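You operate a simulated robot arm through the tools that you are given. There is no shell and no other tool. Be economical: measure what you need, move in short steps, check, and stop when the job is done.

You are at the controls of a simulated two-armed robot. One attempt, no reset.

JOB
Wipe up the spill on the top of the purple-edged table with the grey cloth there and put it back.

The check looks at the end state, three seconds after you hand in, the way a careful person would. Anything else that was tipped, shoved, dropped, spilled or broken makes it a failure. Flat cloth is picked up by pressing the open fingertips on it (5 to 10 N) and closing them slowly along it; thin cloth reads only 2 to 8 mm in the jaws.

ROBOT AND FRAMES
Two 7-joint arms with two-finger parallel grippers on one trunk, on a base that drives. Base frame: it is fixed to the floor where the robot stands at the start and does not move with it; the origin is under the middle of the robot, x ahead of it, y to its left, z up; the surface under the hand at the start is at about z = 0.74. Units: m, degrees, N and s.
The left shoulder is at the start at [0.05, 0.209, 1.096], the right one opposite. With the tool pointing down near the work surface each hand reaches from about 0.22 to 0.9 m from the robot's upright axis, wherever it stands, measured 20 degrees to its own side. Payload 4.4 kg a hand.
Tool frame (each hand has its own): the origin (TCP) lies between the finger pads and is the grasp point; the fingertips stand 0.023 m ahead of it; z points along the fingers, y is the line along which they close. The gripper opens to 0.094 m. The fingers are 0.038 m wide and 0.01 m thick; the gripper's body (0.054 by 0.096 m) begins 0.039 m behind the TCP.
Orientation is that of the tool frame in the base frame, as [roll, pitch, yaw] about the fixed x, y, z axes, in that order (R = Rz(yaw) Ry(pitch) Rx(roll)). With the fingers straight down and closing along the base's y, the tool's x points along the base's -x, its y along +y and its z along -z.

CONTROLS
- The arms move only by the tool step_arm. It takes "left_series", "right_series" or both (then of equal length, played together; a hand with none holds still); each is a list that holds one entry, the list of rows, each a list of 7 numbers: the turn, a rotation vector about the base's x, y, z in degrees, then the shift along the base's x, y, z in m, then the gripper command, from -1 (fully open) to 1 (shut), values between in proportion. In form: [[[ax, ay, az, dx, dy, dz, jaw], ...]]. A call has 1 to 8 rows; each row is the pose to reach, as a shift and turn from the pose commanded when the call began. Rows are played at 5 a second. More than 0.05 m and 8.6 degrees between two rows, or a gripper value outside its range, and nothing of the call is played. Where a pose cannot be reached the arm comes as near as it can. A force on the tool above 40 N (or 10 N above the force at the start of the call, whichever is more), or a blocked arm, ends the call early, and 0.2 s more pass. The fingers move at their own pace (about 0.108 m/s each) and stop on an object; they squeeze with about 23 N. The grip force told is the motor's: it shows also when the fingers shut on nothing. Time passes only in rows, and 0.2 s behind the last, so rows that repeat a pose let the fingers close. The reply holds the time, the measured pose of the TCP, the force on the tool along the base axes, the opening and the grip force, in the units named above and with some noise, with the torque about the TCP (base axes, N m) and any sound that the robot's microphone picked up.
- Cameras (640 x 400 px; columns grow to the right, rows downward): "scene" is now at [0.1437, -0.0395, 1.2624]; the picture's right is [-0.47, -0.88, 0.00], its down [-0.56, 0.30, -0.77] and it looks along [0.68, -0.36, -0.64] (base axes); focal length 296 px, centre (320, 200). "left" rides on the left gripper at [0.086, -0.016, -0.074] in its tool frame; the picture's right is [0.18, 0.98, 0.00], its down [-0.58, 0.11, -0.81] and it looks along [-0.79, 0.15, 0.59] (tool axes); focal length 243 px, centre (320, 200). "right" rides on the right gripper at [0.086, 0.016, -0.074] in its tool frame; the picture's right is [-0.18, 0.98, 0.00], its down [-0.58, -0.11, -0.81] and it looks along [-0.79, -0.15, 0.59] (tool axes); focal length 243 px, centre (320, 200). There is no depth. A picture from a camera that has moved, and an enlarged one, comes with that camera's place and axes in the base frame and with its lens.
- grab_frame(camera): a new picture of that camera. It takes no simulated time.
- slide_trunk(by): slides the trunk up (or, below 0, down) by that many m; the arms and the scene camera ride with it, the base frame stays. It gives what a move gives, with no picture.
- roll_base(legs): drives the robot by 1 to 6 legs, each [ahead, left, turn to the left] in m, m and degrees, along the robot's own axes; the way and the turn of a leg run together, so that a leg with both is an arc; at most 1.5 m and 180 degrees a leg. The arms and the cameras ride along, it lands a little off, and it stops where it bumps. It gives what a move gives.
- turn_head(pan, tilt): turns the head with the scene camera to pan (to the left, within 80 degrees either way) and tilt (down, from -29 to 69), counted from straight ahead of the robot. It gives what a move gives.
- enlarge(camera, box): a new picture of the part [left, top, right, bottom] of that camera's present view, enlarged. It takes no simulated time.
- finish_job(): hands the job in; it is judged then, once.

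Work in short steps. Places have to be worked out from the pictures, the camera data and where the tool is seen: move nearer, look again, correct. Check each grasp and each placing, and mend what went wrong. You have 120 turns and 108 pictures in all, those below and enlarged ones among them. Open the grippers and draw the arms clear of the work before you hand the job in, unless the task says otherwise; then end with one line.

The tools are called after ">>>" as name(argument=value, ...) on one line, values as JSON. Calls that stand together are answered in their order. step_arm: Moves the arms, as the interface text tells. Its arguments: {"type":"object","properties":{"left_series":{"type":"array"},"right_series":{"type":"array"}},"required":[]} The other tools are called the same way: slide_trunk (by) slides the trunk up or down; roll_base (legs) drives the base; turn_head (pan, tilt) turns the head that bears the scene camera; grab_frame (camera) takes a picture; enlarge (camera, box) takes an enlarged picture of a part of a camera's view; finish_job () hands the job in.

At the start:

```text
time_s: 0.0
left_tcp_pos: [0.5068, -0.0797, 1.0196]
left_ee_rot: [180.0, 0.0, -180.0]
left_force: [-1.0, -0.9, 0.7]
left_wrist_torque: [0.0, -0.02, 0.0]
left_gripper_width: 0.094
left_gripper_force: 0.1
right_tcp_pos: [0.3569, -0.4531, 1.0134]
right_ee_rot: [179.9, 0.1, 180.0]
right_force: [0.0, 0.3, -0.1]
right_wrist_torque: [0.04, -0.01, 0.0]
right_gripper_width: 0.0939
right_gripper_force: 0.0
trunk travel left (down, up): [-0.175, 0.388]
robot x, y, heading: [-0.0004, 0.0012, -0.3]
head pan, tilt: [-28.2, 39.7]
```

scene: 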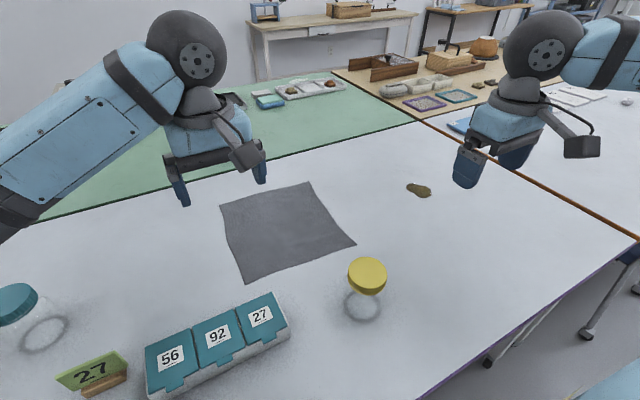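
right: 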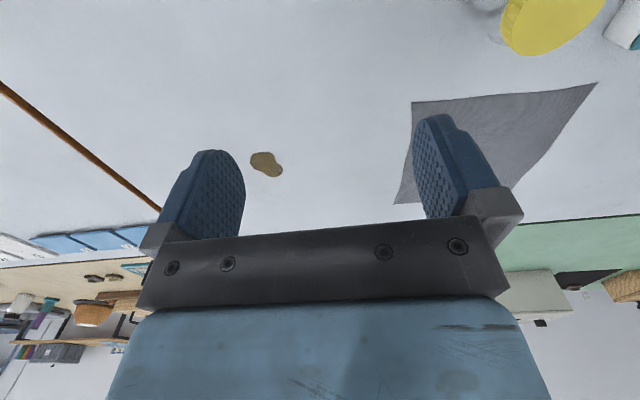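
left: 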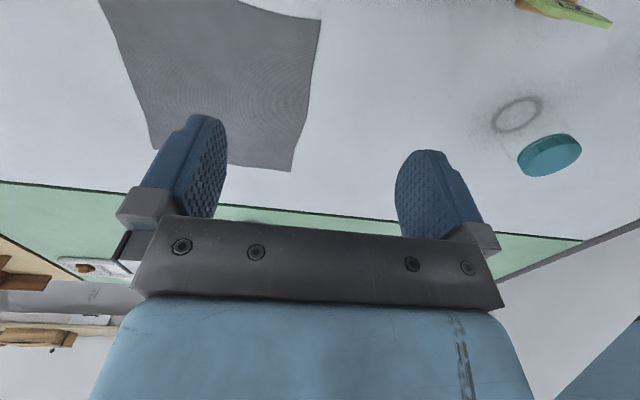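

The cloth spans about x .52–.81, y −.34 to −.08, and the spill is near (.61, −.60). I'll zoom in to confirm the table edge, the spill and anything nearby.

>>> enlarge(camera="scene", box=[340, 120, 640, 308])

>>> enlarge(camera="scene", box=[180, 150, 420, 300])

```text
2.13 times, centred on (490, 214) of scene
camera zoom: at [0.1437, -0.0395, 1.2624], right [-0.47, -0.88, 0.0], down [-0.56, 0.3, -0.77], along [0.68, -0.36, -0.64], focal length 630 px, centre (-42, 170)
```

zoom: 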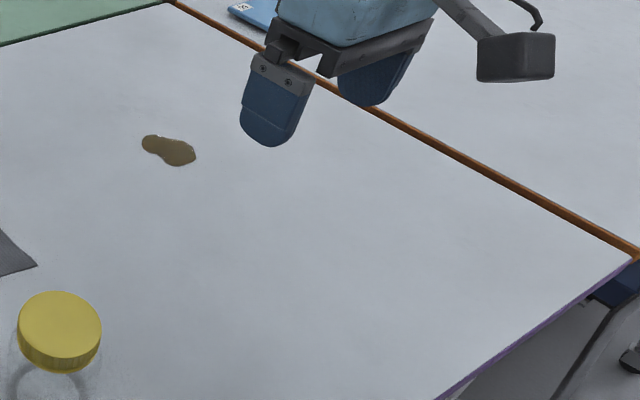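

```text
2.67 times, centred on (300, 225) of scene
camera zoom: at [0.1437, -0.0395, 1.2624], right [-0.47, -0.88, 0.0], down [-0.56, 0.3, -0.77], along [0.68, -0.36, -0.64], focal length 789 px, centre (373, 133)
```

zoom: 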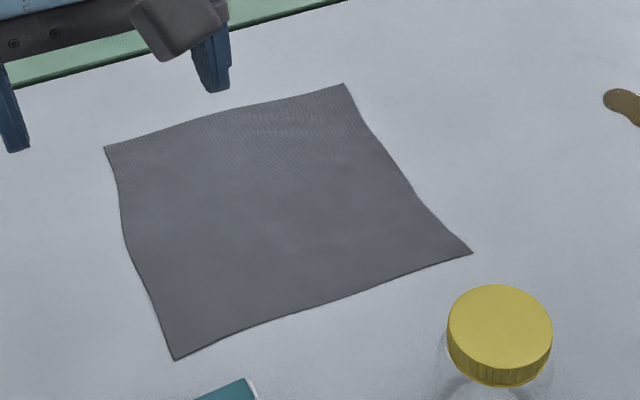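

The front table has the purple edge and the spill is on it. I'll move the left arm aside and bring the right hand above the cloth's −y edge, clear of the yellow jar.

>>> step_arm(left_series=[[[0, 0, 0, 0, 0.03, 0.0, -1], [0, 0, 0, 0, 0.06, 0, -1], [0, 0, 0, 0, 0.09, 0, -1], [0, 0, 0, 0, 0.12, 0, -1], [0, 0, 0, 0, 0.15, 0, -1], [0, 0, 0, 0, 0.18, 0, -1], [0, 0, 0, 0, 0.21, 0, -1], [0, 0, 0, 0, 0.24, 0, -1]]], right_series=[[[0, 0, 0, 0.037, 0.02, 0, -1], [0, 0, 0, 0.074, 0.04, 0, -0.8], [0, 0, 0, 0.111, 0.06, 0, -0.6], [0, 0, 0, 0.148, 0.08, 0, -0.4], [0, 0, 0, 0.185, 0.1, 0, -0.3], [0, 0, 0, 0.222, 0.12, 0, -0.3], [0, 0, 0, 0.259, 0.14, 0, -0.3], [0, 0, 0, 0.293, 0.158, 0, -0.3]]])

>>> grab_frame(camera="right")

>>> grab_frame(camera="scene")

```text
time_s: 1.8
left_tcp_pos: [0.5059, 0.1616, 1.0183]
left_ee_rot: [-180.0, -0.1, -179.9]
left_force: [0.0, -0.8, -0.5]
left_wrist_torque: [0.03, -0.01, -0.03]
left_gripper_width: 0.0941
left_gripper_force: 0.1
right_tcp_pos: [0.6536, -0.2929, 1.0146]
right_ee_rot: [180.0, -0.1, 180.0]
right_force: [-0.4, 0.0, -0.5]
right_wrist_torque: [-0.01, 0.02, 0.01]
right_gripper_width: 0.0611
right_gripper_force: 0.1
trunk travel left (down, up): [-0.175, 0.388]
robot x, y, heading: [-0.0013, -0.0019, 0.1]
head pan, tilt: [-28.2, 39.7]
```

```text
102 pictures are left
camera right: at [0.5654, -0.2775, 1.0882], right [0.18, 0.98, 0.0], down [0.58, -0.11, 0.81], along [0.79, -0.15, -0.59], focal length 243 px, centre (320, 200)
```

right: 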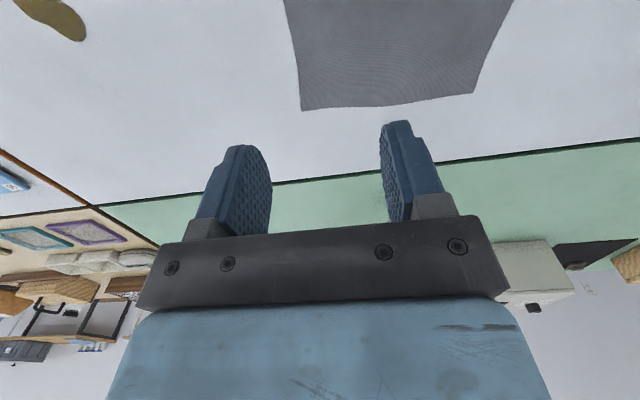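

```text
101 pictures are left
camera scene: at [0.1447, -0.0389, 1.2622], right [-0.47, -0.88, 0.0], down [-0.56, 0.3, -0.77], along [0.68, -0.36, -0.64], focal length 296 px, centre (320, 200)
```

scene: 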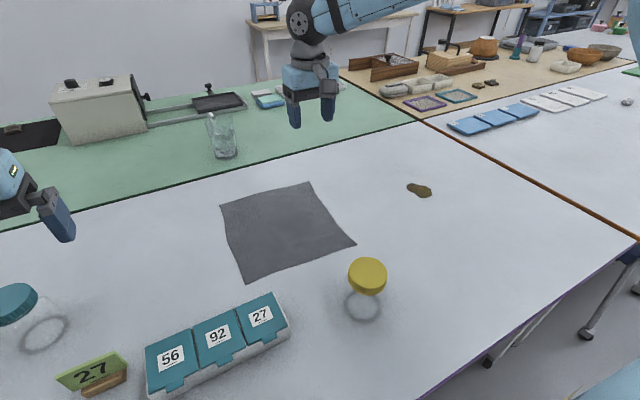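

Cloth and spill positions agree between both cameras (spill ≈ (.607, −.607)). Now I'll descend over the cloth edge.

>>> step_arm(right_series=[[[0, 0, 0, 0, 0, -0.04, -0.3], [0, 0, 0, 0, 0, -0.08, -0.3], [0, 0, 0, 0, 0, -0.12, -0.3], [0, 0, 0, 0, 0, -0.16, -0.3], [0, 0, 0, 0, 0, -0.2, -0.3], [0, 0, 0, 0, 0, -0.225, -0.3], [0, 0, 0, 0, 0, -0.232, -0.3]]])

>>> grab_frame(camera="right")

>>> grab_frame(camera="scene")

```text
time_s: 3.4
left_tcp_pos: [0.5054, 0.1617, 1.0188]
left_ee_rot: [-180.0, 0.0, -180.0]
left_force: [0.1, -0.3, 0.1]
left_wrist_torque: [0.0, 0.03, -0.03]
left_gripper_width: 0.0939
left_gripper_force: 0.0
right_tcp_pos: [0.6282, -0.3138, 0.8083]
right_ee_rot: [-180.0, 0.0, -180.0]
right_force: [0.1, 0.1, -0.7]
right_wrist_torque: [0.0, -0.02, -0.02]
right_gripper_width: 0.0613
right_gripper_force: 0.0
right hand out of reach, approached as far as the arm can: row 5, 6, 7
trunk travel left (down, up): [-0.175, 0.388]
robot x, y, heading: [0.0008, 0.0001, -0.2]
head pan, tilt: [-28.2, 39.7]
```

```text
100 pictures are left
camera right: at [0.5418, -0.2985, 0.8833], right [0.18, 0.98, 0.0], down [0.58, -0.11, 0.81], along [0.79, -0.15, -0.59], focal length 243 px, centre (320, 200)
```

right: 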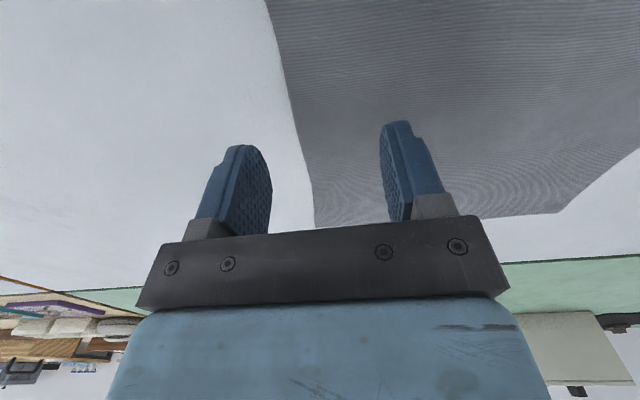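

```text
99 pictures are left
camera scene: at [0.1436, -0.0394, 1.2624], right [-0.47, -0.88, 0.0], down [-0.56, 0.3, -0.77], along [0.68, -0.36, -0.64], focal length 296 px, centre (320, 200)
```

scene: 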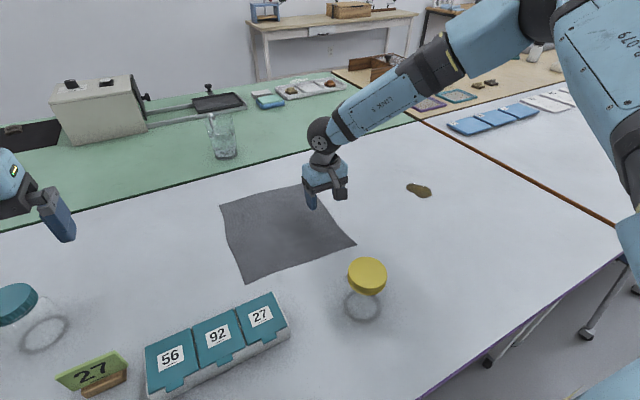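

The arm runs out of reach low down in this posture. I'll raise the hand, then lower the trunk so the arm works at a higher relative pose.

>>> step_arm(left_series=[[[0, 0, 0, 0, 0, 0.03, -1], [0, 0, 0, 0, 0, 0.06, -1], [0, 0, 0, 0, 0, 0.09, -1], [0, 0, 0, 0, 0, 0.12, -1], [0, 0, 0, 0, 0, 0.12, -1], [0, 0, 0, 0, 0, 0.12, -1]]], right_series=[[[0, 0, 0, 0, 0, 0.04, -0.3], [0, 0, 0, 0, 0, 0.08, -0.3], [0, 0, 0, 0, 0, 0.12, -0.3], [0, 0, 0, 0, 0, 0.16, -0.3], [0, 0, 0, 0, 0, 0.2, -0.3], [0, 0, 0, 0, 0, 0.2, -0.3]]])

```text
time_s: 4.8
left_tcp_pos: [0.5053, 0.1612, 1.1388]
left_ee_rot: [-180.0, 0.0, -180.0]
left_force: [0.0, 1.3, 0.3]
left_wrist_torque: [0.01, -0.01, 0.0]
left_gripper_width: 0.0943
left_gripper_force: 0.1
right_tcp_pos: [0.6301, -0.3135, 1.0071]
right_ee_rot: [180.0, -0.1, -179.9]
right_force: [0.7, -0.8, 0.3]
right_wrist_torque: [-0.03, -0.01, -0.01]
right_gripper_width: 0.0611
right_gripper_force: 0.1
trunk travel left (down, up): [-0.175, 0.388]
robot x, y, heading: [-0.0014, 0.001, -0.1]
head pan, tilt: [-28.2, 39.7]
```

Hands are high and clear. I'll lower the trunk 0.15 m and drive 0.12 m to the right, parallel to the table edge, to balance reach between cloth and spill.

>>> slide_trunk(by=-0.12)

>>> roll_base(legs=[[0, -0.12, 0]])

>>> grab_frame(camera="scene")

```text
time_s: 6.3
left_tcp_pos: [0.5049, 0.1619, 1.0197]
left_ee_rot: [-179.9, 0.1, 179.9]
left_force: [0.1, -1.1, 0.2]
left_wrist_torque: [-0.02, 0.03, 0.01]
left_gripper_width: 0.0941
left_gripper_force: 0.1
right_tcp_pos: [0.63, -0.3122, 0.8873]
right_ee_rot: [-180.0, 0.0, -180.0]
right_force: [-0.2, 0.9, 0.7]
right_wrist_torque: [0.0, -0.01, 0.01]
right_gripper_width: 0.0611
right_gripper_force: 0.0
trunk travel left (down, up): [-0.055, 0.508]
robot x, y, heading: [-0.002, -0.0017, -0.2]
head pan, tilt: [-28.2, 39.7]
```

```text
time_s: 8.0
left_tcp_pos: [0.5047, 0.0412, 1.0194]
left_ee_rot: [179.9, 0.0, 179.9]
left_force: [-0.1, 0.6, -0.5]
left_wrist_torque: [-0.02, 0.0, -0.01]
left_gripper_width: 0.0939
left_gripper_force: 0.1
right_tcp_pos: [0.6301, -0.4327, 0.8874]
right_ee_rot: [-180.0, -0.1, 180.0]
right_force: [-0.1, -0.6, 0.8]
right_wrist_torque: [0.01, -0.03, 0.02]
right_gripper_width: 0.0612
right_gripper_force: 0.0
trunk travel left (down, up): [-0.055, 0.508]
robot x, y, heading: [-0.0058, -0.1164, 0.1]
head pan, tilt: [-28.2, 39.7]
```

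```text
98 pictures are left
camera scene: at [0.1437, -0.1597, 1.1424], right [-0.47, -0.88, 0.0], down [-0.56, 0.3, -0.77], along [0.68, -0.36, -0.64], focal length 296 px, centre (320, 200)
```

scene: 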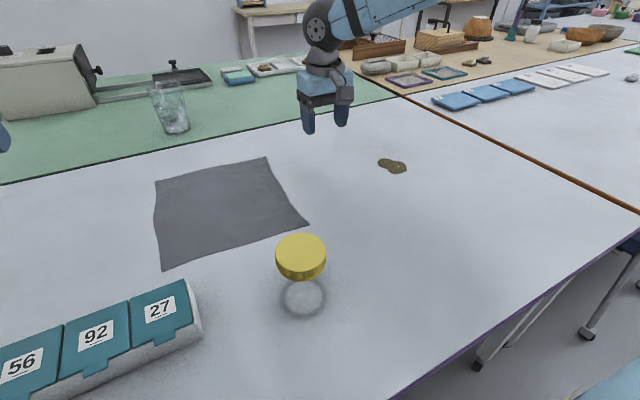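

All went as planned. Now I'll shift the right hand 0.136 m to +y above the cloth strip and go down close to the table.

>>> step_arm(right_series=[[[0, 0, 0, 0.007, 0.035, 0, -0.3], [0, 0, 0, 0.014, 0.07, 0, -0.3], [0, 0, 0, 0.02, 0.105, 0, -0.3], [0, 0, 0, 0.024, 0.136, 0, -0.3], [0, 0, 0, 0.024, 0.136, -0.04, -0.3], [0, 0, 0, 0.024, 0.136, -0.08, -0.3], [0, 0, 0, 0.024, 0.136, -0.105, -0.3], [0, 0, 0, 0.024, 0.136, -0.115, -0.3]]])

>>> grab_frame(camera="right")

>>> grab_frame(camera="scene")

```text
time_s: 9.8
left_tcp_pos: [0.5051, 0.042, 1.0194]
left_ee_rot: [-180.0, 0.0, 180.0]
left_force: [-0.2, 0.8, -0.8]
left_wrist_torque: [0.04, 0.02, 0.0]
left_gripper_width: 0.094
left_gripper_force: 0.1
right_tcp_pos: [0.6194, -0.3352, 0.7956]
right_ee_rot: [-180.0, 0.0, -180.0]
right_force: [-0.8, 0.3, -0.3]
right_wrist_torque: [0.04, 0.03, -0.02]
right_gripper_width: 0.0613
right_gripper_force: 0.0
right hand out of reach, approached as far as the arm can: row 4, 5, 6, 7, 8
trunk travel left (down, up): [-0.055, 0.508]
robot x, y, heading: [0.0006, -0.12, -0.1]
head pan, tilt: [-28.2, 39.7]
```

```text
97 pictures are left
camera right: at [0.533, -0.3207, 0.8689], right [0.18, 0.98, 0.0], down [0.58, -0.11, 0.81], along [0.79, -0.15, -0.59], focal length 243 px, centre (320, 200)
```

right: 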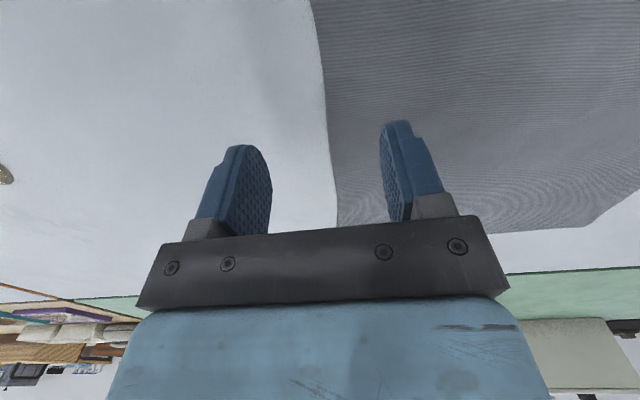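

```text
96 pictures are left
camera scene: at [0.1438, -0.1596, 1.1424], right [-0.47, -0.88, 0.0], down [-0.56, 0.3, -0.77], along [0.68, -0.36, -0.64], focal length 296 px, centre (320, 200)
```

scene: 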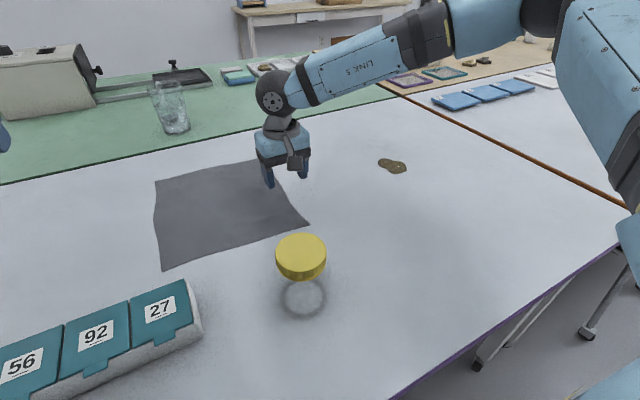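

The right arm's elbow-out posture limits it towards the left. I'll test whether yawing the hand frees reach, staying above the table.

>>> step_arm(right_series=[[[0, 0, -8, 0, 0, 0.02, -0.3], [0, 0, -16, 0, 0, 0.02, -0.3], [0, 0, -24, 0, 0, 0.02, -0.3], [0, 0, -32, 0.0, 0.0, 0.02, -0.3], [0, 0, -40, 0.0, 0.0, 0.02, -0.3], [0, 0, -40, 0.03, 0.0, 0.02, -0.3], [0, 0, -40, 0.03, 0.04, 0.02, -0.3], [0, 0, -40, 0.03, 0.04, 0.0, -0.3]]])

```text
time_s: 11.6
left_tcp_pos: [0.5036, 0.0431, 1.0192]
left_ee_rot: [179.9, 0.0, -179.9]
left_force: [-0.4, 0.4, 0.1]
left_wrist_torque: [0.01, 0.01, 0.03]
left_gripper_width: 0.0937
left_gripper_force: 0.1
right_tcp_pos: [0.6228, -0.3303, 0.811]
right_ee_rot: [179.9, 0.0, 140.0]
right_force: [-0.6, -0.8, 0.2]
right_wrist_torque: [0.04, 0.0, 0.0]
right_gripper_width: 0.0614
right_gripper_force: 0.0
right hand out of reach, approached as far as the arm can: row 6, 7, 8
trunk travel left (down, up): [-0.055, 0.508]
robot x, y, heading: [-0.0031, -0.1223, 0.0]
head pan, tilt: [-28.2, 39.7]
```

Yaw isn't the limit, so it's the arm's posture. I'll test reach on the hand's own side (above bare table toward the spill), restoring yaw.

>>> step_arm(right_series=[[[0, 0, 8, 0, -0.03, 0.01, -0.3], [0, 0, 16, 0, -0.07, 0.02, -0.3], [0, 0, 24, 0, -0.11, 0.02, -0.3], [0, 0, 32, 0, -0.15, 0.02, -0.3], [0, 0, 40, 0, -0.19, 0.02, -0.3], [0, 0, 40, 0, -0.19, -0.02, -0.3], [0, 0, 40, 0.04, -0.19, -0.02, -0.3], [0, 0, 40, 0.08, -0.19, -0.02, -0.3]]])

>>> grab_frame(camera="scene")

```text
time_s: 13.4
left_tcp_pos: [0.5048, 0.0425, 1.0177]
left_ee_rot: [180.0, 0.0, -179.9]
left_force: [0.5, 0.0, -1.0]
left_wrist_torque: [0.02, 0.03, 0.02]
left_gripper_width: 0.0939
left_gripper_force: 0.0
right_tcp_pos: [0.7015, -0.5193, 0.7904]
right_ee_rot: [-179.9, 0.0, 180.0]
right_force: [0.6, -0.9, -0.3]
right_wrist_torque: [-0.02, -0.02, -0.01]
right_gripper_width: 0.0609
right_gripper_force: 0.1
trunk travel left (down, up): [-0.055, 0.508]
robot x, y, heading: [-0.0007, -0.1209, -0.0]
head pan, tilt: [-28.2, 39.7]
```

```text
95 pictures are left
camera scene: at [0.1443, -0.1592, 1.1422], right [-0.47, -0.88, 0.0], down [-0.56, 0.3, -0.77], along [0.68, -0.36, -0.64], focal length 296 px, centre (320, 200)
```

scene: 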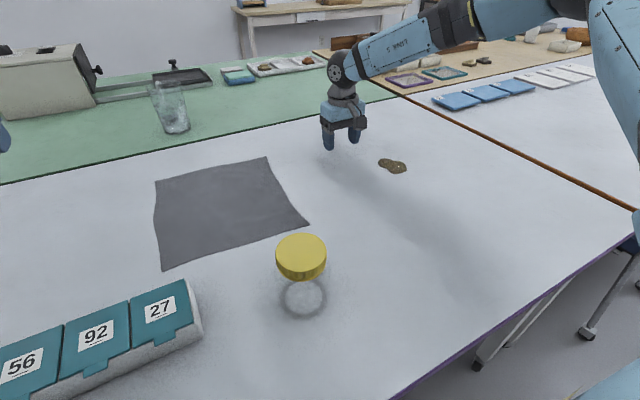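

The right arm reaches well on its own side. I'll lift a bit and drive 0.17 m back left so the cloth edge lies on its side.

>>> step_arm(right_series=[[[0, 0, 0, 0, 0, 0.03, -0.3], [0, 0, 0, -0.02, 0, 0.05, -0.3], [0, 0, 0, -0.04, 0, 0.05, -0.3]]])

>>> roll_base(legs=[[0, 0.17, 0]])

```text
time_s: 14.2
left_tcp_pos: [0.5042, 0.0411, 1.0184]
left_ee_rot: [-180.0, 0.0, 179.9]
left_force: [-0.2, -0.5, 0.8]
left_wrist_torque: [0.0, -0.01, 0.0]
left_gripper_width: 0.0939
left_gripper_force: 0.0
right_tcp_pos: [0.6631, -0.5195, 0.8426]
right_ee_rot: [-180.0, 0.0, -180.0]
right_force: [-0.4, -0.3, 0.4]
right_wrist_torque: [-0.04, -0.01, -0.06]
right_gripper_width: 0.0614
right_gripper_force: 0.1
trunk travel left (down, up): [-0.055, 0.508]
robot x, y, heading: [0.0035, -0.1212, -0.0]
head pan, tilt: [-28.2, 39.7]
```

```text
time_s: 16.3
left_tcp_pos: [0.5044, 0.2128, 1.0195]
left_ee_rot: [180.0, 0.0, -179.9]
left_force: [-0.2, 0.0, -0.1]
left_wrist_torque: [-0.02, 0.02, 0.01]
left_gripper_width: 0.0939
left_gripper_force: 0.0
right_tcp_pos: [0.6643, -0.35, 0.8418]
right_ee_rot: [-179.9, 0.1, -179.9]
right_force: [-0.8, 1.0, 0.2]
right_wrist_torque: [0.03, 0.03, 0.03]
right_gripper_width: 0.0609
right_gripper_force: 0.3
trunk travel left (down, up): [-0.055, 0.508]
robot x, y, heading: [0.0002, 0.0486, 0.4]
head pan, tilt: [-28.2, 39.7]
```

Now to (.645, −.293), then down to just above the cloth.

>>> step_arm(right_series=[[[0, 0, 0, -0.01, 0.03, 0, -0.3], [0, 0, 0, -0.02, 0.057, 0, -0.3], [0, 0, 0, -0.02, 0.057, -0.03, -0.3], [0, 0, 0, -0.02, 0.057, -0.055, -0.3], [0, 0, 0, -0.02, 0.057, -0.068, -0.3]]])

>>> grab_frame(camera="right")

```text
time_s: 17.5
left_tcp_pos: [0.5037, 0.2125, 1.0201]
left_ee_rot: [-180.0, 0.0, -179.9]
left_force: [-0.3, 0.2, -0.8]
left_wrist_torque: [0.0, -0.01, 0.03]
left_gripper_width: 0.0942
left_gripper_force: 0.1
right_tcp_pos: [0.644, -0.2912, 0.7737]
right_ee_rot: [-180.0, 0.0, 180.0]
right_force: [-0.6, 0.0, 0.6]
right_wrist_torque: [-0.02, 0.02, 0.02]
right_gripper_width: 0.0609
right_gripper_force: 0.1
trunk travel left (down, up): [-0.055, 0.508]
robot x, y, heading: [0.0012, 0.0459, 0.0]
head pan, tilt: [-28.2, 39.7]
```

```text
94 pictures are left
camera right: at [0.5573, -0.2762, 0.8468], right [0.18, 0.98, 0.0], down [0.58, -0.11, 0.81], along [0.79, -0.15, -0.59], focal length 243 px, centre (320, 200)
```

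right: 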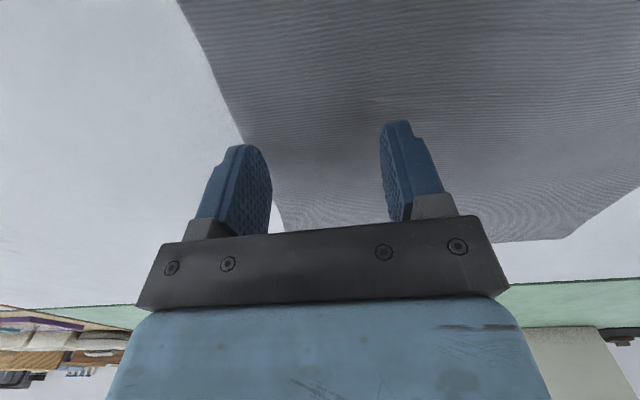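

Reach works. The −y finger is right at the cloth edge, so I'll shift 1 cm inward and press down in small steps.

>>> step_arm(right_series=[[[0, 0, 0, 0, 0.01, 0, -0.3], [0, 0, 0, 0, 0.01, -0.005, -0.3], [0, 0, 0, 0, 0.01, -0.008, -0.3], [0, 0, 0, 0, 0.01, -0.011, -0.3]]])

```text
time_s: 18.5
left_tcp_pos: [0.5033, 0.2127, 1.021]
left_ee_rot: [179.9, 0.2, -180.0]
left_force: [-0.6, 0.0, 0.1]
left_wrist_torque: [-0.03, 0.02, -0.01]
left_gripper_width: 0.0942
left_gripper_force: 0.0
right_tcp_pos: [0.6449, -0.2814, 0.7639]
right_ee_rot: [-179.9, 0.1, -180.0]
right_force: [-0.9, 0.6, 7.6]
right_wrist_torque: [-0.15, 0.09, 0.0]
right_gripper_width: 0.0613
right_gripper_force: 0.1
trunk travel left (down, up): [-0.055, 0.508]
robot x, y, heading: [-0.0002, 0.0477, 0.2]
head pan, tilt: [-28.2, 39.7]
```

Pressing with 7.6 N, inside the window. Closing slowly along the cloth.

>>> step_arm(right_series=[[[0, 0, 0, 0, 0, 0, -0.1], [0, 0, 0, 0, 0, 0, 0.1], [0, 0, 0, 0, 0, 0, 0.3], [0, 0, 0, 0, 0, 0, 0.5], [0, 0, 0, 0, 0, 0, 0.7], [0, 0, 0, 0, 0, 0, 0.85], [0, 0, 0, 0, 0, 0, 1], [0, 0, 0, 0, 0, 0, 1]]])

>>> grab_frame(camera="right")

>>> grab_frame(camera="scene")

```text
time_s: 20.3
left_tcp_pos: [0.5033, 0.2131, 1.0203]
left_ee_rot: [-180.0, 0.2, -179.9]
left_force: [-0.9, -0.3, 0.3]
left_wrist_torque: [0.02, 0.0, -0.01]
left_gripper_width: 0.0941
left_gripper_force: 0.1
right_tcp_pos: [0.643, -0.2815, 0.7641]
right_ee_rot: [180.0, 0.0, -179.8]
right_force: [1.2, -0.2, 14.6]
right_wrist_torque: [-0.11, 0.06, 0.02]
right_gripper_width: 0.0067
right_gripper_force: 23.0
trunk travel left (down, up): [-0.055, 0.508]
robot x, y, heading: [-0.0008, 0.0533, 0.2]
head pan, tilt: [-28.2, 39.7]
```

```text
93 pictures are left
camera right: at [0.5565, -0.2669, 0.8377], right [0.18, 0.98, 0.0], down [0.58, -0.11, 0.81], along [0.79, -0.15, -0.59], focal length 243 px, centre (320, 200)
```

right: 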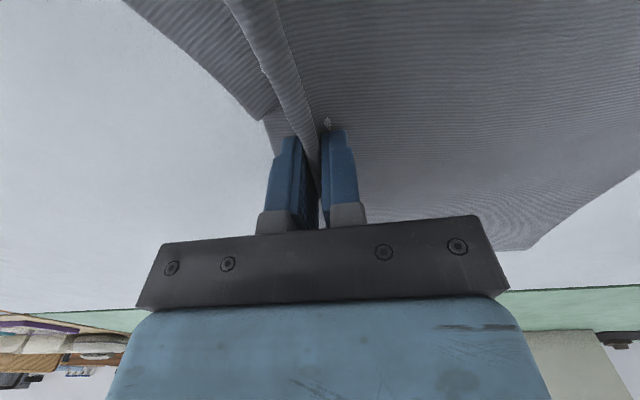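

```text
92 pictures are left
camera scene: at [0.1424, 0.011, 1.1427], right [-0.47, -0.88, 0.0], down [-0.56, 0.3, -0.77], along [0.68, -0.36, -0.64], focal length 296 px, centre (320, 200)
```

scene: 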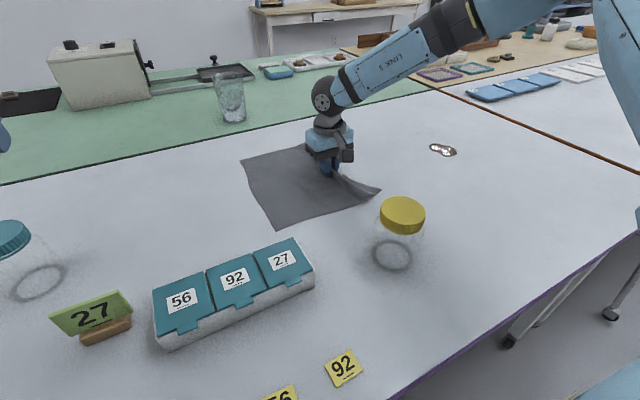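

Cloth is grasped (6.7 mm). I'll raise it a few mm and drag it toward the spill, keeping it flat.

>>> step_arm(right_series=[[[0, 0, 0, 0, 0, 0.008, 1], [0, 0, 0, -0.002, -0.03, 0.008, 1], [0, 0, 0, -0.006, -0.06, 0.008, 1], [0, 0, 0, -0.01, -0.09, 0.008, 1], [0, 0, 0, -0.014, -0.12, 0.008, 1], [0, 0, 0, -0.018, -0.15, 0.008, 1], [0, 0, 0, -0.022, -0.18, 0.008, 1], [0, 0, 0, -0.026, -0.21, 0.008, 1]]])

>>> grab_frame(camera="scene")

>>> grab_frame(camera="right")

```text
time_s: 22.1
left_tcp_pos: [0.5038, 0.2126, 1.0204]
left_ee_rot: [180.0, 0.0, -179.9]
left_force: [0.3, -0.1, 0.4]
left_wrist_torque: [0.0, -0.02, 0.0]
left_gripper_width: 0.0943
left_gripper_force: 0.2
right_tcp_pos: [0.618, -0.4921, 0.7722]
right_ee_rot: [179.9, 0.0, -179.9]
right_force: [-0.4, -0.1, 0.7]
right_wrist_torque: [-0.01, 0.06, -0.03]
right_gripper_width: 0.0066
right_gripper_force: 23.1
trunk travel left (down, up): [-0.055, 0.508]
robot x, y, heading: [0.0023, 0.0484, 0.2]
head pan, tilt: [-28.2, 39.7]
```

```text
91 pictures are left
camera scene: at [0.1436, 0.0099, 1.1424], right [-0.47, -0.88, 0.0], down [-0.56, 0.3, -0.77], along [0.68, -0.36, -0.64], focal length 296 px, centre (320, 200)
```

scene: 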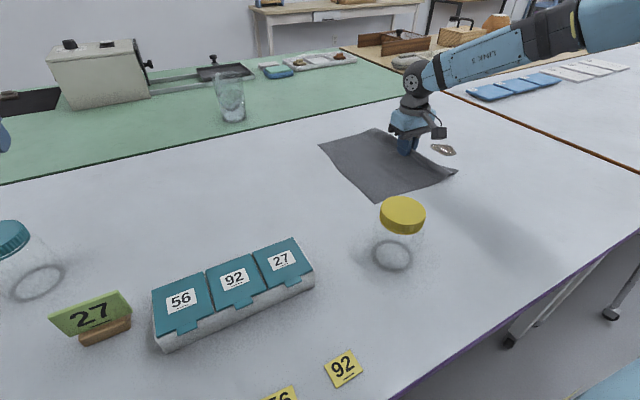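

```text
90 pictures are left
camera right: at [0.5319, -0.4777, 0.8451], right [0.18, 0.98, 0.0], down [0.58, -0.11, 0.81], along [0.79, -0.15, -0.59], focal length 243 px, centre (320, 200)
```

right: 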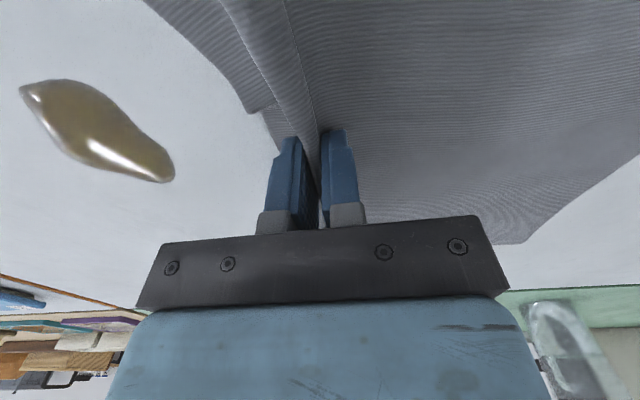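

Dragging works nicely. The spill spans x ≈ .565–.63, y ≈ −.62 to −.575. I'll move the pinch over its centre and press down.

>>> step_arm(right_series=[[[0, 0, 0, -0.006, -0.03, 0, 1], [0, 0, 0, -0.012, -0.06, 0, 1], [0, 0, 0, -0.018, -0.09, 0, 1], [0, 0, 0, -0.018, -0.108, 0, 1], [0, 0, 0, -0.018, -0.108, -0.005, 1], [0, 0, 0, -0.018, -0.108, -0.008, 1]]])

>>> grab_frame(camera="right")

```text
time_s: 23.5
left_tcp_pos: [0.5046, 0.212, 1.0191]
left_ee_rot: [179.9, 0.0, -179.9]
left_force: [-0.4, 0.0, -0.3]
left_wrist_torque: [0.02, -0.02, 0.01]
left_gripper_width: 0.0939
left_gripper_force: 0.1
right_tcp_pos: [0.595, -0.5911, 0.7651]
right_ee_rot: [-179.8, 0.2, 179.7]
right_force: [-0.1, 0.4, 1.0]
right_wrist_torque: [-0.01, 0.01, 0.02]
right_gripper_width: 0.0065
right_gripper_force: 22.9
right hand out of reach, approached as far as the arm can: row 4, 5, 6
trunk travel left (down, up): [-0.055, 0.508]
robot x, y, heading: [0.0028, 0.0472, 0.1]
head pan, tilt: [-28.2, 39.7]
```

```text
89 pictures are left
camera right: at [0.5079, -0.5758, 0.8391], right [0.19, 0.98, 0.0], down [0.58, -0.11, 0.81], along [0.79, -0.15, -0.59], focal length 243 px, centre (320, 200)
```

right: 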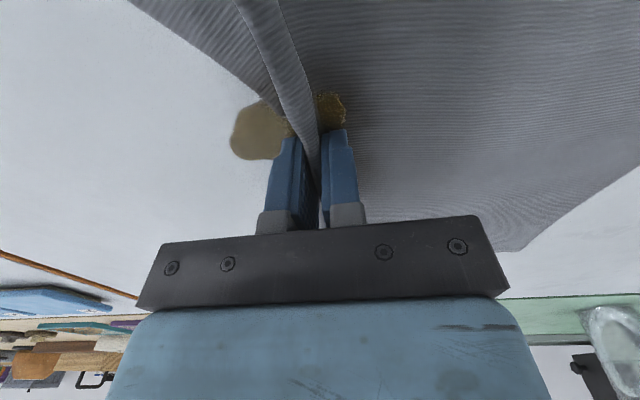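

The cloth is soaking up the spill, but the arm is at its reach limit. I'll raise slightly and drive 0.1 m right (dragging cloth over the spill) to gain working room.

>>> step_arm(right_series=[[[0, 0, 0, 0, 0.0, 0.006, 1], [0, 0, 0, 0, 0.0, 0.006, 1]]])

>>> roll_base(legs=[[0, -0.1, 0]])

>>> grab_frame(camera="right")

>>> grab_frame(camera="scene")

```text
time_s: 24.1
left_tcp_pos: [0.5046, 0.2115, 1.0182]
left_ee_rot: [-180.0, 0.0, -179.8]
left_force: [0.1, -0.6, 0.8]
left_wrist_torque: [0.03, 0.02, 0.0]
left_gripper_width: 0.094
left_gripper_force: 0.1
right_tcp_pos: [0.595, -0.5901, 0.7709]
right_ee_rot: [-179.9, 0.1, 179.9]
right_force: [0.0, 0.6, -0.4]
right_wrist_torque: [0.0, -0.01, -0.01]
right_gripper_width: 0.0067
right_gripper_force: 23.2
trunk travel left (down, up): [-0.055, 0.508]
robot x, y, heading: [-0.0003, 0.0492, 0.2]
head pan, tilt: [-28.2, 39.7]
```

```text
time_s: 25.7
left_tcp_pos: [0.5045, 0.1143, 1.0188]
left_ee_rot: [-180.0, 0.0, -179.8]
left_force: [-0.3, 0.1, -0.1]
left_wrist_torque: [-0.01, 0.0, -0.03]
left_gripper_width: 0.094
left_gripper_force: 0.0
right_tcp_pos: [0.5957, -0.6899, 0.7705]
right_ee_rot: [-179.8, 0.1, 180.0]
right_force: [-0.2, 0.0, -0.1]
right_wrist_torque: [-0.01, -0.01, 0.01]
right_gripper_width: 0.0066
right_gripper_force: 22.6
trunk travel left (down, up): [-0.055, 0.508]
robot x, y, heading: [-0.0033, -0.0517, 0.1]
head pan, tilt: [-28.2, 39.7]
```

```text
88 pictures are left
camera right: at [0.5089, -0.6748, 0.8448], right [0.18, 0.98, 0.0], down [0.58, -0.11, 0.81], along [0.79, -0.15, -0.59], focal length 243 px, centre (320, 200)
```

right: 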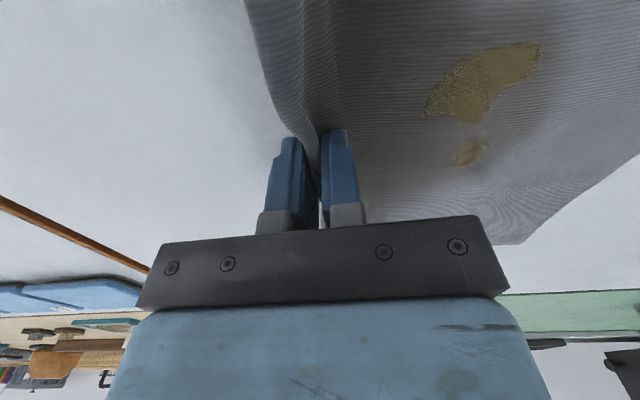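

```text
87 pictures are left
camera scene: at [0.1439, -0.0896, 1.1424], right [-0.47, -0.88, 0.0], down [-0.56, 0.3, -0.77], along [0.68, -0.36, -0.64], focal length 296 px, centre (320, 200)
```

scene: 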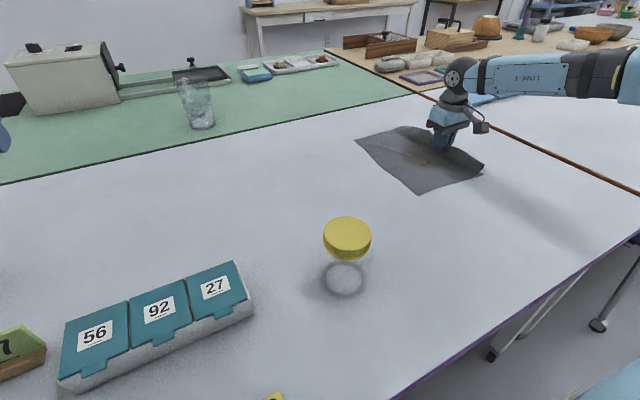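

The cloth is over the spill area and stained. I'll lift the pinched edge and fold back slightly to see what's left on the table.

>>> step_arm(right_series=[[[0, 0, 0, 0, 0.0, 0.04, 1], [0, 0, 0, 0, 0.03, 0.07, 1], [0, 0, 0, 0, 0.07, 0.09, 1], [0, 0, 0, 0, 0.11, 0.1, 1], [0, 0, 0, 0, 0.13, 0.1, 1]]])

>>> grab_frame(camera="right")

>>> enlarge(camera="scene", box=[320, 70, 560, 220])

```text
time_s: 26.9
left_tcp_pos: [0.5052, 0.1132, 1.0193]
left_ee_rot: [179.9, 0.0, -179.9]
left_force: [0.1, 0.2, -0.8]
left_wrist_torque: [0.0, 0.0, 0.0]
left_gripper_width: 0.0941
left_gripper_force: 0.1
right_tcp_pos: [0.5939, -0.5592, 0.8731]
right_ee_rot: [-179.9, 0.1, -179.9]
right_force: [0.7, 0.4, 0.1]
right_wrist_torque: [0.0, -0.03, -0.03]
right_gripper_width: 0.0064
right_gripper_force: 22.7
trunk travel left (down, up): [-0.055, 0.508]
robot x, y, heading: [0.0007, -0.0495, -0.2]
head pan, tilt: [-28.2, 39.7]
```

```text
86 pictures are left
camera right: at [0.5069, -0.5433, 0.9458], right [0.18, 0.98, 0.0], down [0.58, -0.11, 0.81], along [0.79, -0.15, -0.59], focal length 243 px, centre (320, 200)
```

right: 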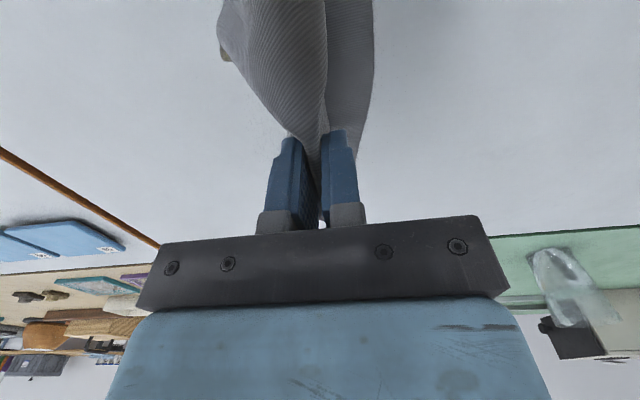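

```text
2.67 times, centred on (440, 145) of scene
camera zoom: at [0.144, -0.0892, 1.1424], right [-0.47, -0.88, 0.0], down [-0.56, 0.3, -0.77], along [0.68, -0.36, -0.64], focal length 789 px, centre (0, 347)
```

zoom: 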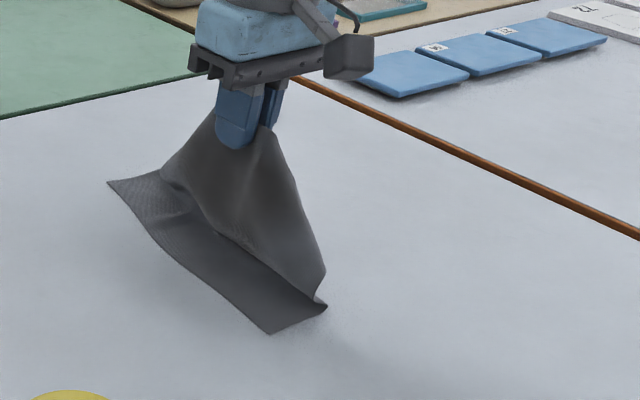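

Some spill remains under the cloth. I'll lay the edge back down at y≈−.68 and then press to wipe.

>>> step_arm(right_series=[[[0, 0, 0, 0, -0.03, 0, 1], [0, 0, 0, 0, -0.06, -0.02, 1], [0, 0, 0, 0, -0.09, -0.05, 1], [0, 0, 0, 0, -0.11, -0.08, 1], [0, 0, 0, 0, -0.12, -0.1, 1], [0, 0, 0, 0, -0.12, -0.106, 1], [0, 0, 0, 0, -0.12, -0.108, 1]]])

```text
time_s: 28.5
left_tcp_pos: [0.5042, 0.1141, 1.0195]
left_ee_rot: [-180.0, 0.1, -179.9]
left_force: [1.0, 0.1, 0.8]
left_wrist_torque: [0.0, 0.02, -0.01]
left_gripper_width: 0.094
left_gripper_force: 0.2
right_tcp_pos: [0.5981, -0.6795, 0.7646]
right_ee_rot: [-179.8, 0.2, -180.0]
right_force: [-1.0, -2.0, 10.6]
right_wrist_torque: [0.06, 0.18, 0.04]
right_gripper_width: 0.0067
right_gripper_force: 22.6
trunk travel left (down, up): [-0.055, 0.508]
robot x, y, heading: [0.0021, -0.0523, 0.1]
head pan, tilt: [-28.2, 39.7]
```

10.6 N pressing. I'll wipe: sweep +y across the spill and back, shifting lanes in x.

>>> step_arm(right_series=[[[0, 0, 0, 0.0, 0.03, 0, 1], [0, 0, 0, 0.0, 0.06, 0, 1], [0, 0, 0, 0.0, 0.09, 0, 1], [0, 0, 0, 0.0, 0.12, 0, 1], [0, 0, 0, 0.02, 0.12, 0, 1], [0, 0, 0, 0.02, 0.085, 0, 1], [0, 0, 0, 0.02, 0.05, 0, 1], [0, 0, 0, 0.02, 0.01, 0, 1]]])

>>> grab_frame(camera="right")

```text
time_s: 30.3
left_tcp_pos: [0.5024, 0.1133, 1.0213]
left_ee_rot: [-179.9, 0.1, -179.8]
left_force: [0.1, 0.1, 0.6]
left_wrist_torque: [0.01, -0.04, -0.02]
left_gripper_width: 0.0941
left_gripper_force: 0.0
right_tcp_pos: [0.6129, -0.6706, 0.7662]
right_ee_rot: [-179.9, 0.3, 179.9]
right_force: [2.5, 2.6, 17.3]
right_wrist_torque: [0.26, 0.15, -0.09]
right_gripper_width: 0.0066
right_gripper_force: 23.1
trunk travel left (down, up): [-0.055, 0.508]
robot x, y, heading: [0.0031, -0.048, 0.3]
head pan, tilt: [-28.2, 39.7]
```

```text
84 pictures are left
camera right: at [0.5255, -0.6544, 0.8388], right [0.18, 0.98, 0.0], down [0.58, -0.11, 0.81], along [0.8, -0.15, -0.59], focal length 243 px, centre (320, 200)
```

right: 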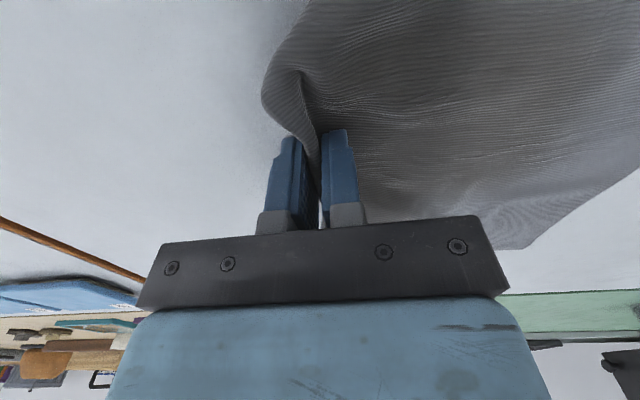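

Wiping proceeds without trouble (17 N, a fold under the tip). Another pass on the near lane, slightly lighter.

>>> step_arm(right_series=[[[0, 0, 0, -0.02, 0.02, 0.001, 1], [0, 0, 0, -0.035, 0.04, 0.001, 1], [0, 0, 0, -0.035, 0.075, 0.001, 1], [0, 0, 0, -0.035, 0.11, 0.001, 1], [0, 0, 0, -0.035, 0.08, 0.001, 1], [0, 0, 0, -0.035, 0.045, 0.001, 1], [0, 0, 0, -0.02, 0.01, 0.001, 1], [0, 0, 0, -0.01, -0.01, 0.003, 1]]])

>>> step_arm(right_series=[[[0, 0, 0, 0, 0.0, 0.04, 1], [0, 0, 0, 0, 0.03, 0.07, 1], [0, 0, 0, 0, 0.07, 0.1, 1], [0, 0, 0, 0, 0.11, 0.12, 1], [0, 0, 0, 0, 0.15, 0.13, 1], [0, 0, 0, 0, 0.18, 0.13, 1]]])

>>> grab_frame(camera="right")

>>> enlarge(camera="scene", box=[320, 70, 560, 220])

```text
time_s: 32.1
left_tcp_pos: [0.5027, 0.1129, 1.0187]
left_ee_rot: [180.0, 0.0, -179.9]
left_force: [-0.5, 0.5, 0.6]
left_wrist_torque: [0.02, 0.03, 0.03]
left_gripper_width: 0.0939
left_gripper_force: 0.0
right_tcp_pos: [0.6052, -0.6808, 0.7659]
right_ee_rot: [-179.9, 0.0, 180.0]
right_force: [0.5, 0.5, 1.0]
right_wrist_torque: [0.02, 0.01, -0.01]
right_gripper_width: 0.007
right_gripper_force: 23.1
trunk travel left (down, up): [-0.055, 0.508]
robot x, y, heading: [-0.0016, -0.0544, 0.1]
head pan, tilt: [-28.2, 39.7]
```

```text
time_s: 33.5
left_tcp_pos: [0.5044, 0.1139, 1.019]
left_ee_rot: [179.9, 0.0, -179.9]
left_force: [-0.4, 0.3, 0.3]
left_wrist_torque: [0.03, 0.0, 0.01]
left_gripper_width: 0.0941
left_gripper_force: 0.0
right_tcp_pos: [0.6056, -0.5008, 0.8955]
right_ee_rot: [-179.8, 0.0, 179.9]
right_force: [0.1, -0.2, 0.2]
right_wrist_torque: [0.02, 0.02, -0.01]
right_gripper_width: 0.0065
right_gripper_force: 22.8
trunk travel left (down, up): [-0.055, 0.508]
robot x, y, heading: [-0.0014, -0.0495, 0.3]
head pan, tilt: [-28.2, 39.7]
```

```text
83 pictures are left
camera right: at [0.5183, -0.4852, 0.9708], right [0.18, 0.98, 0.0], down [0.58, -0.11, 0.81], along [0.79, -0.15, -0.59], focal length 243 px, centre (320, 200)
```

right: 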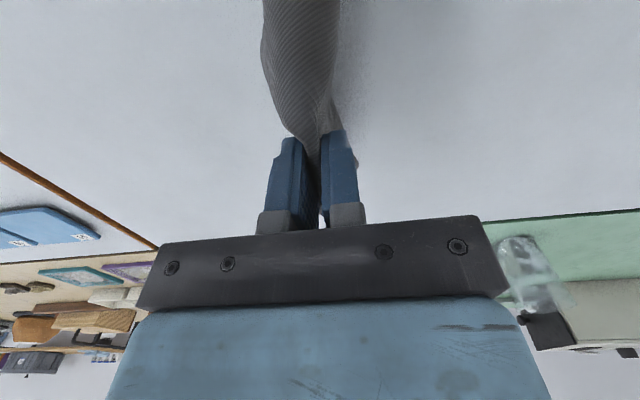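

```text
2.67 times, centred on (440, 145) of scene
camera zoom: at [0.144, -0.0889, 1.1424], right [-0.47, -0.88, 0.0], down [-0.56, 0.3, -0.77], along [0.68, -0.36, -0.64], focal length 789 px, centre (0, 347)
```

zoom: 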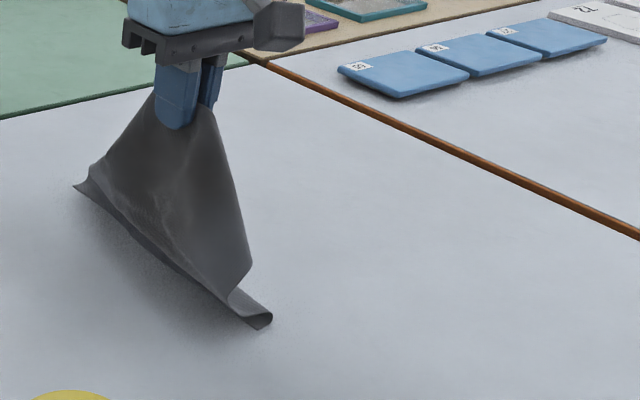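

The view of the spot is still partly hidden. I'll lift the cloth clear and look at the table.

>>> step_arm(right_series=[[[0, 0, 0, 0.0, 0.03, 0.03, 1], [0, 0, 0, 0.0, 0.06, 0.06, 1], [0, 0, 0, 0.0, 0.09, 0.09, 1], [0, 0, 0, 0, 0.1, 0.12, 1], [0, 0, 0, 0, 0.1, 0.14, 1], [0, 0, 0, 0, 0.1, 0.14, 1]]])

>>> grab_frame(camera="right")

>>> enlarge(camera="scene", box=[320, 70, 560, 220])

>>> grab_frame(camera="scene")

```text
time_s: 34.9
left_tcp_pos: [0.5043, 0.113, 1.0189]
left_ee_rot: [-179.9, 0.0, -179.8]
left_force: [0.1, 0.5, -0.8]
left_wrist_torque: [0.01, 0.01, 0.0]
left_gripper_width: 0.094
left_gripper_force: 0.1
right_tcp_pos: [0.6082, -0.3992, 1.0356]
right_ee_rot: [-179.9, 0.1, 180.0]
right_force: [0.7, 0.0, 0.0]
right_wrist_torque: [0.02, 0.0, -0.01]
right_gripper_width: 0.0067
right_gripper_force: 22.8
trunk travel left (down, up): [-0.055, 0.508]
robot x, y, heading: [-0.0001, -0.0487, 0.4]
head pan, tilt: [-28.2, 39.7]
```

```text
81 pictures are left
camera right: at [0.521, -0.3834, 1.1088], right [0.18, 0.98, 0.0], down [0.58, -0.11, 0.81], along [0.79, -0.15, -0.59], focal length 243 px, centre (320, 200)
```

right: 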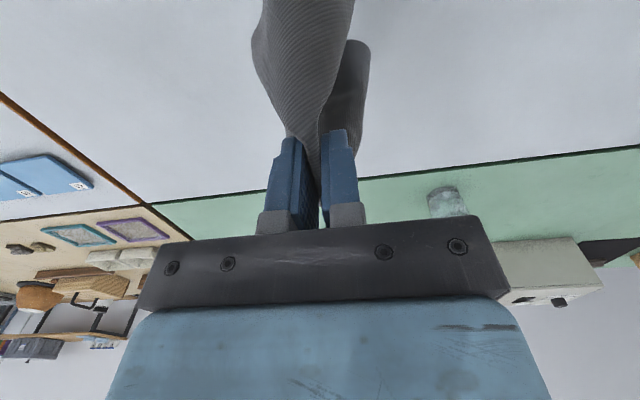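

```text
2.67 times, centred on (440, 145) of scene
camera zoom: at [0.144, -0.0894, 1.1424], right [-0.47, -0.88, 0.0], down [-0.56, 0.3, -0.77], along [0.68, -0.36, -0.64], focal length 789 px, centre (0, 347)
```

zoom: 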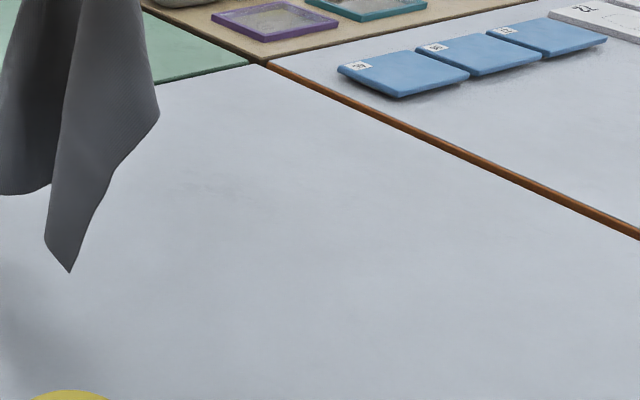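

```text
79 pictures are left
camera scene: at [0.144, -0.0894, 1.1424], right [-0.47, -0.88, 0.0], down [-0.56, 0.3, -0.77], along [0.68, -0.36, -0.64], focal length 296 px, centre (320, 200)
```

scene: 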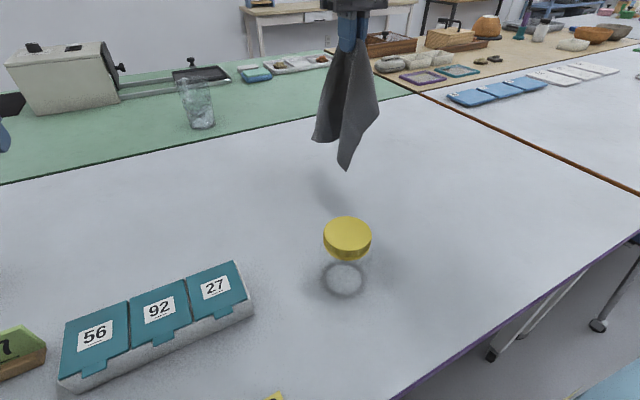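

The spot looks clean. I'll zoom once on a faint mark near it to be sure.

>>> enlarge(camera="scene", box=[370, 115, 466, 175])

```text
6.67 times, centred on (418, 145) of scene
camera zoom: at [0.144, -0.0894, 1.1424], right [-0.47, -0.88, 0.0], down [-0.56, 0.3, -0.77], along [0.68, -0.36, -0.64], focal length 1973 px, centre (-333, 567)
```

zoom: 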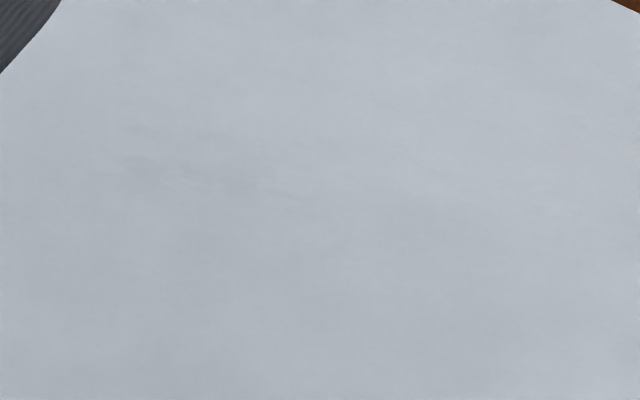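

Only surface texture: the spill is gone. Now I'll drive 0.24 m left with the cloth hanging, to lay it back in its place.

>>> roll_base(legs=[[0, 0.24, 0]])

>>> grab_frame(camera="scene")

```text
time_s: 37.6
left_tcp_pos: [0.5044, 0.3571, 1.0183]
left_ee_rot: [-180.0, 0.0, -179.9]
left_force: [0.4, -0.3, -0.8]
left_wrist_torque: [0.0, -0.02, 0.04]
left_gripper_width: 0.0941
left_gripper_force: 0.0
right_tcp_pos: [0.6061, -0.1549, 1.035]
right_ee_rot: [-179.8, 0.1, 179.8]
right_force: [-0.2, 0.2, -0.3]
right_wrist_torque: [-0.02, 0.0, 0.01]
right_gripper_width: 0.0067
right_gripper_force: 22.4
trunk travel left (down, up): [-0.055, 0.508]
robot x, y, heading: [-0.0021, 0.1943, -0.0]
head pan, tilt: [-28.2, 39.7]
```

```text
77 pictures are left
camera scene: at [0.1436, 0.1556, 1.1424], right [-0.47, -0.88, 0.0], down [-0.56, 0.3, -0.77], along [0.68, -0.36, -0.64], focal length 296 px, centre (320, 200)
```

scene: 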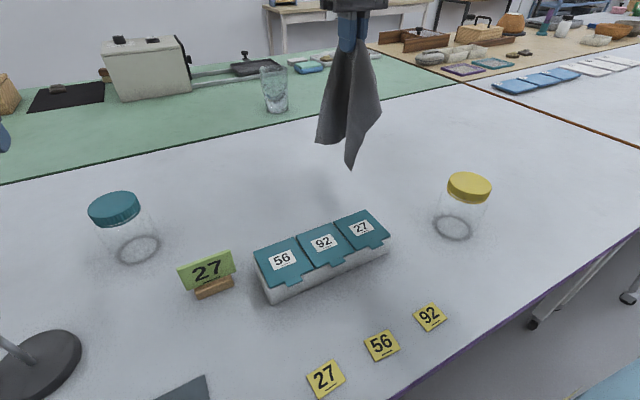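

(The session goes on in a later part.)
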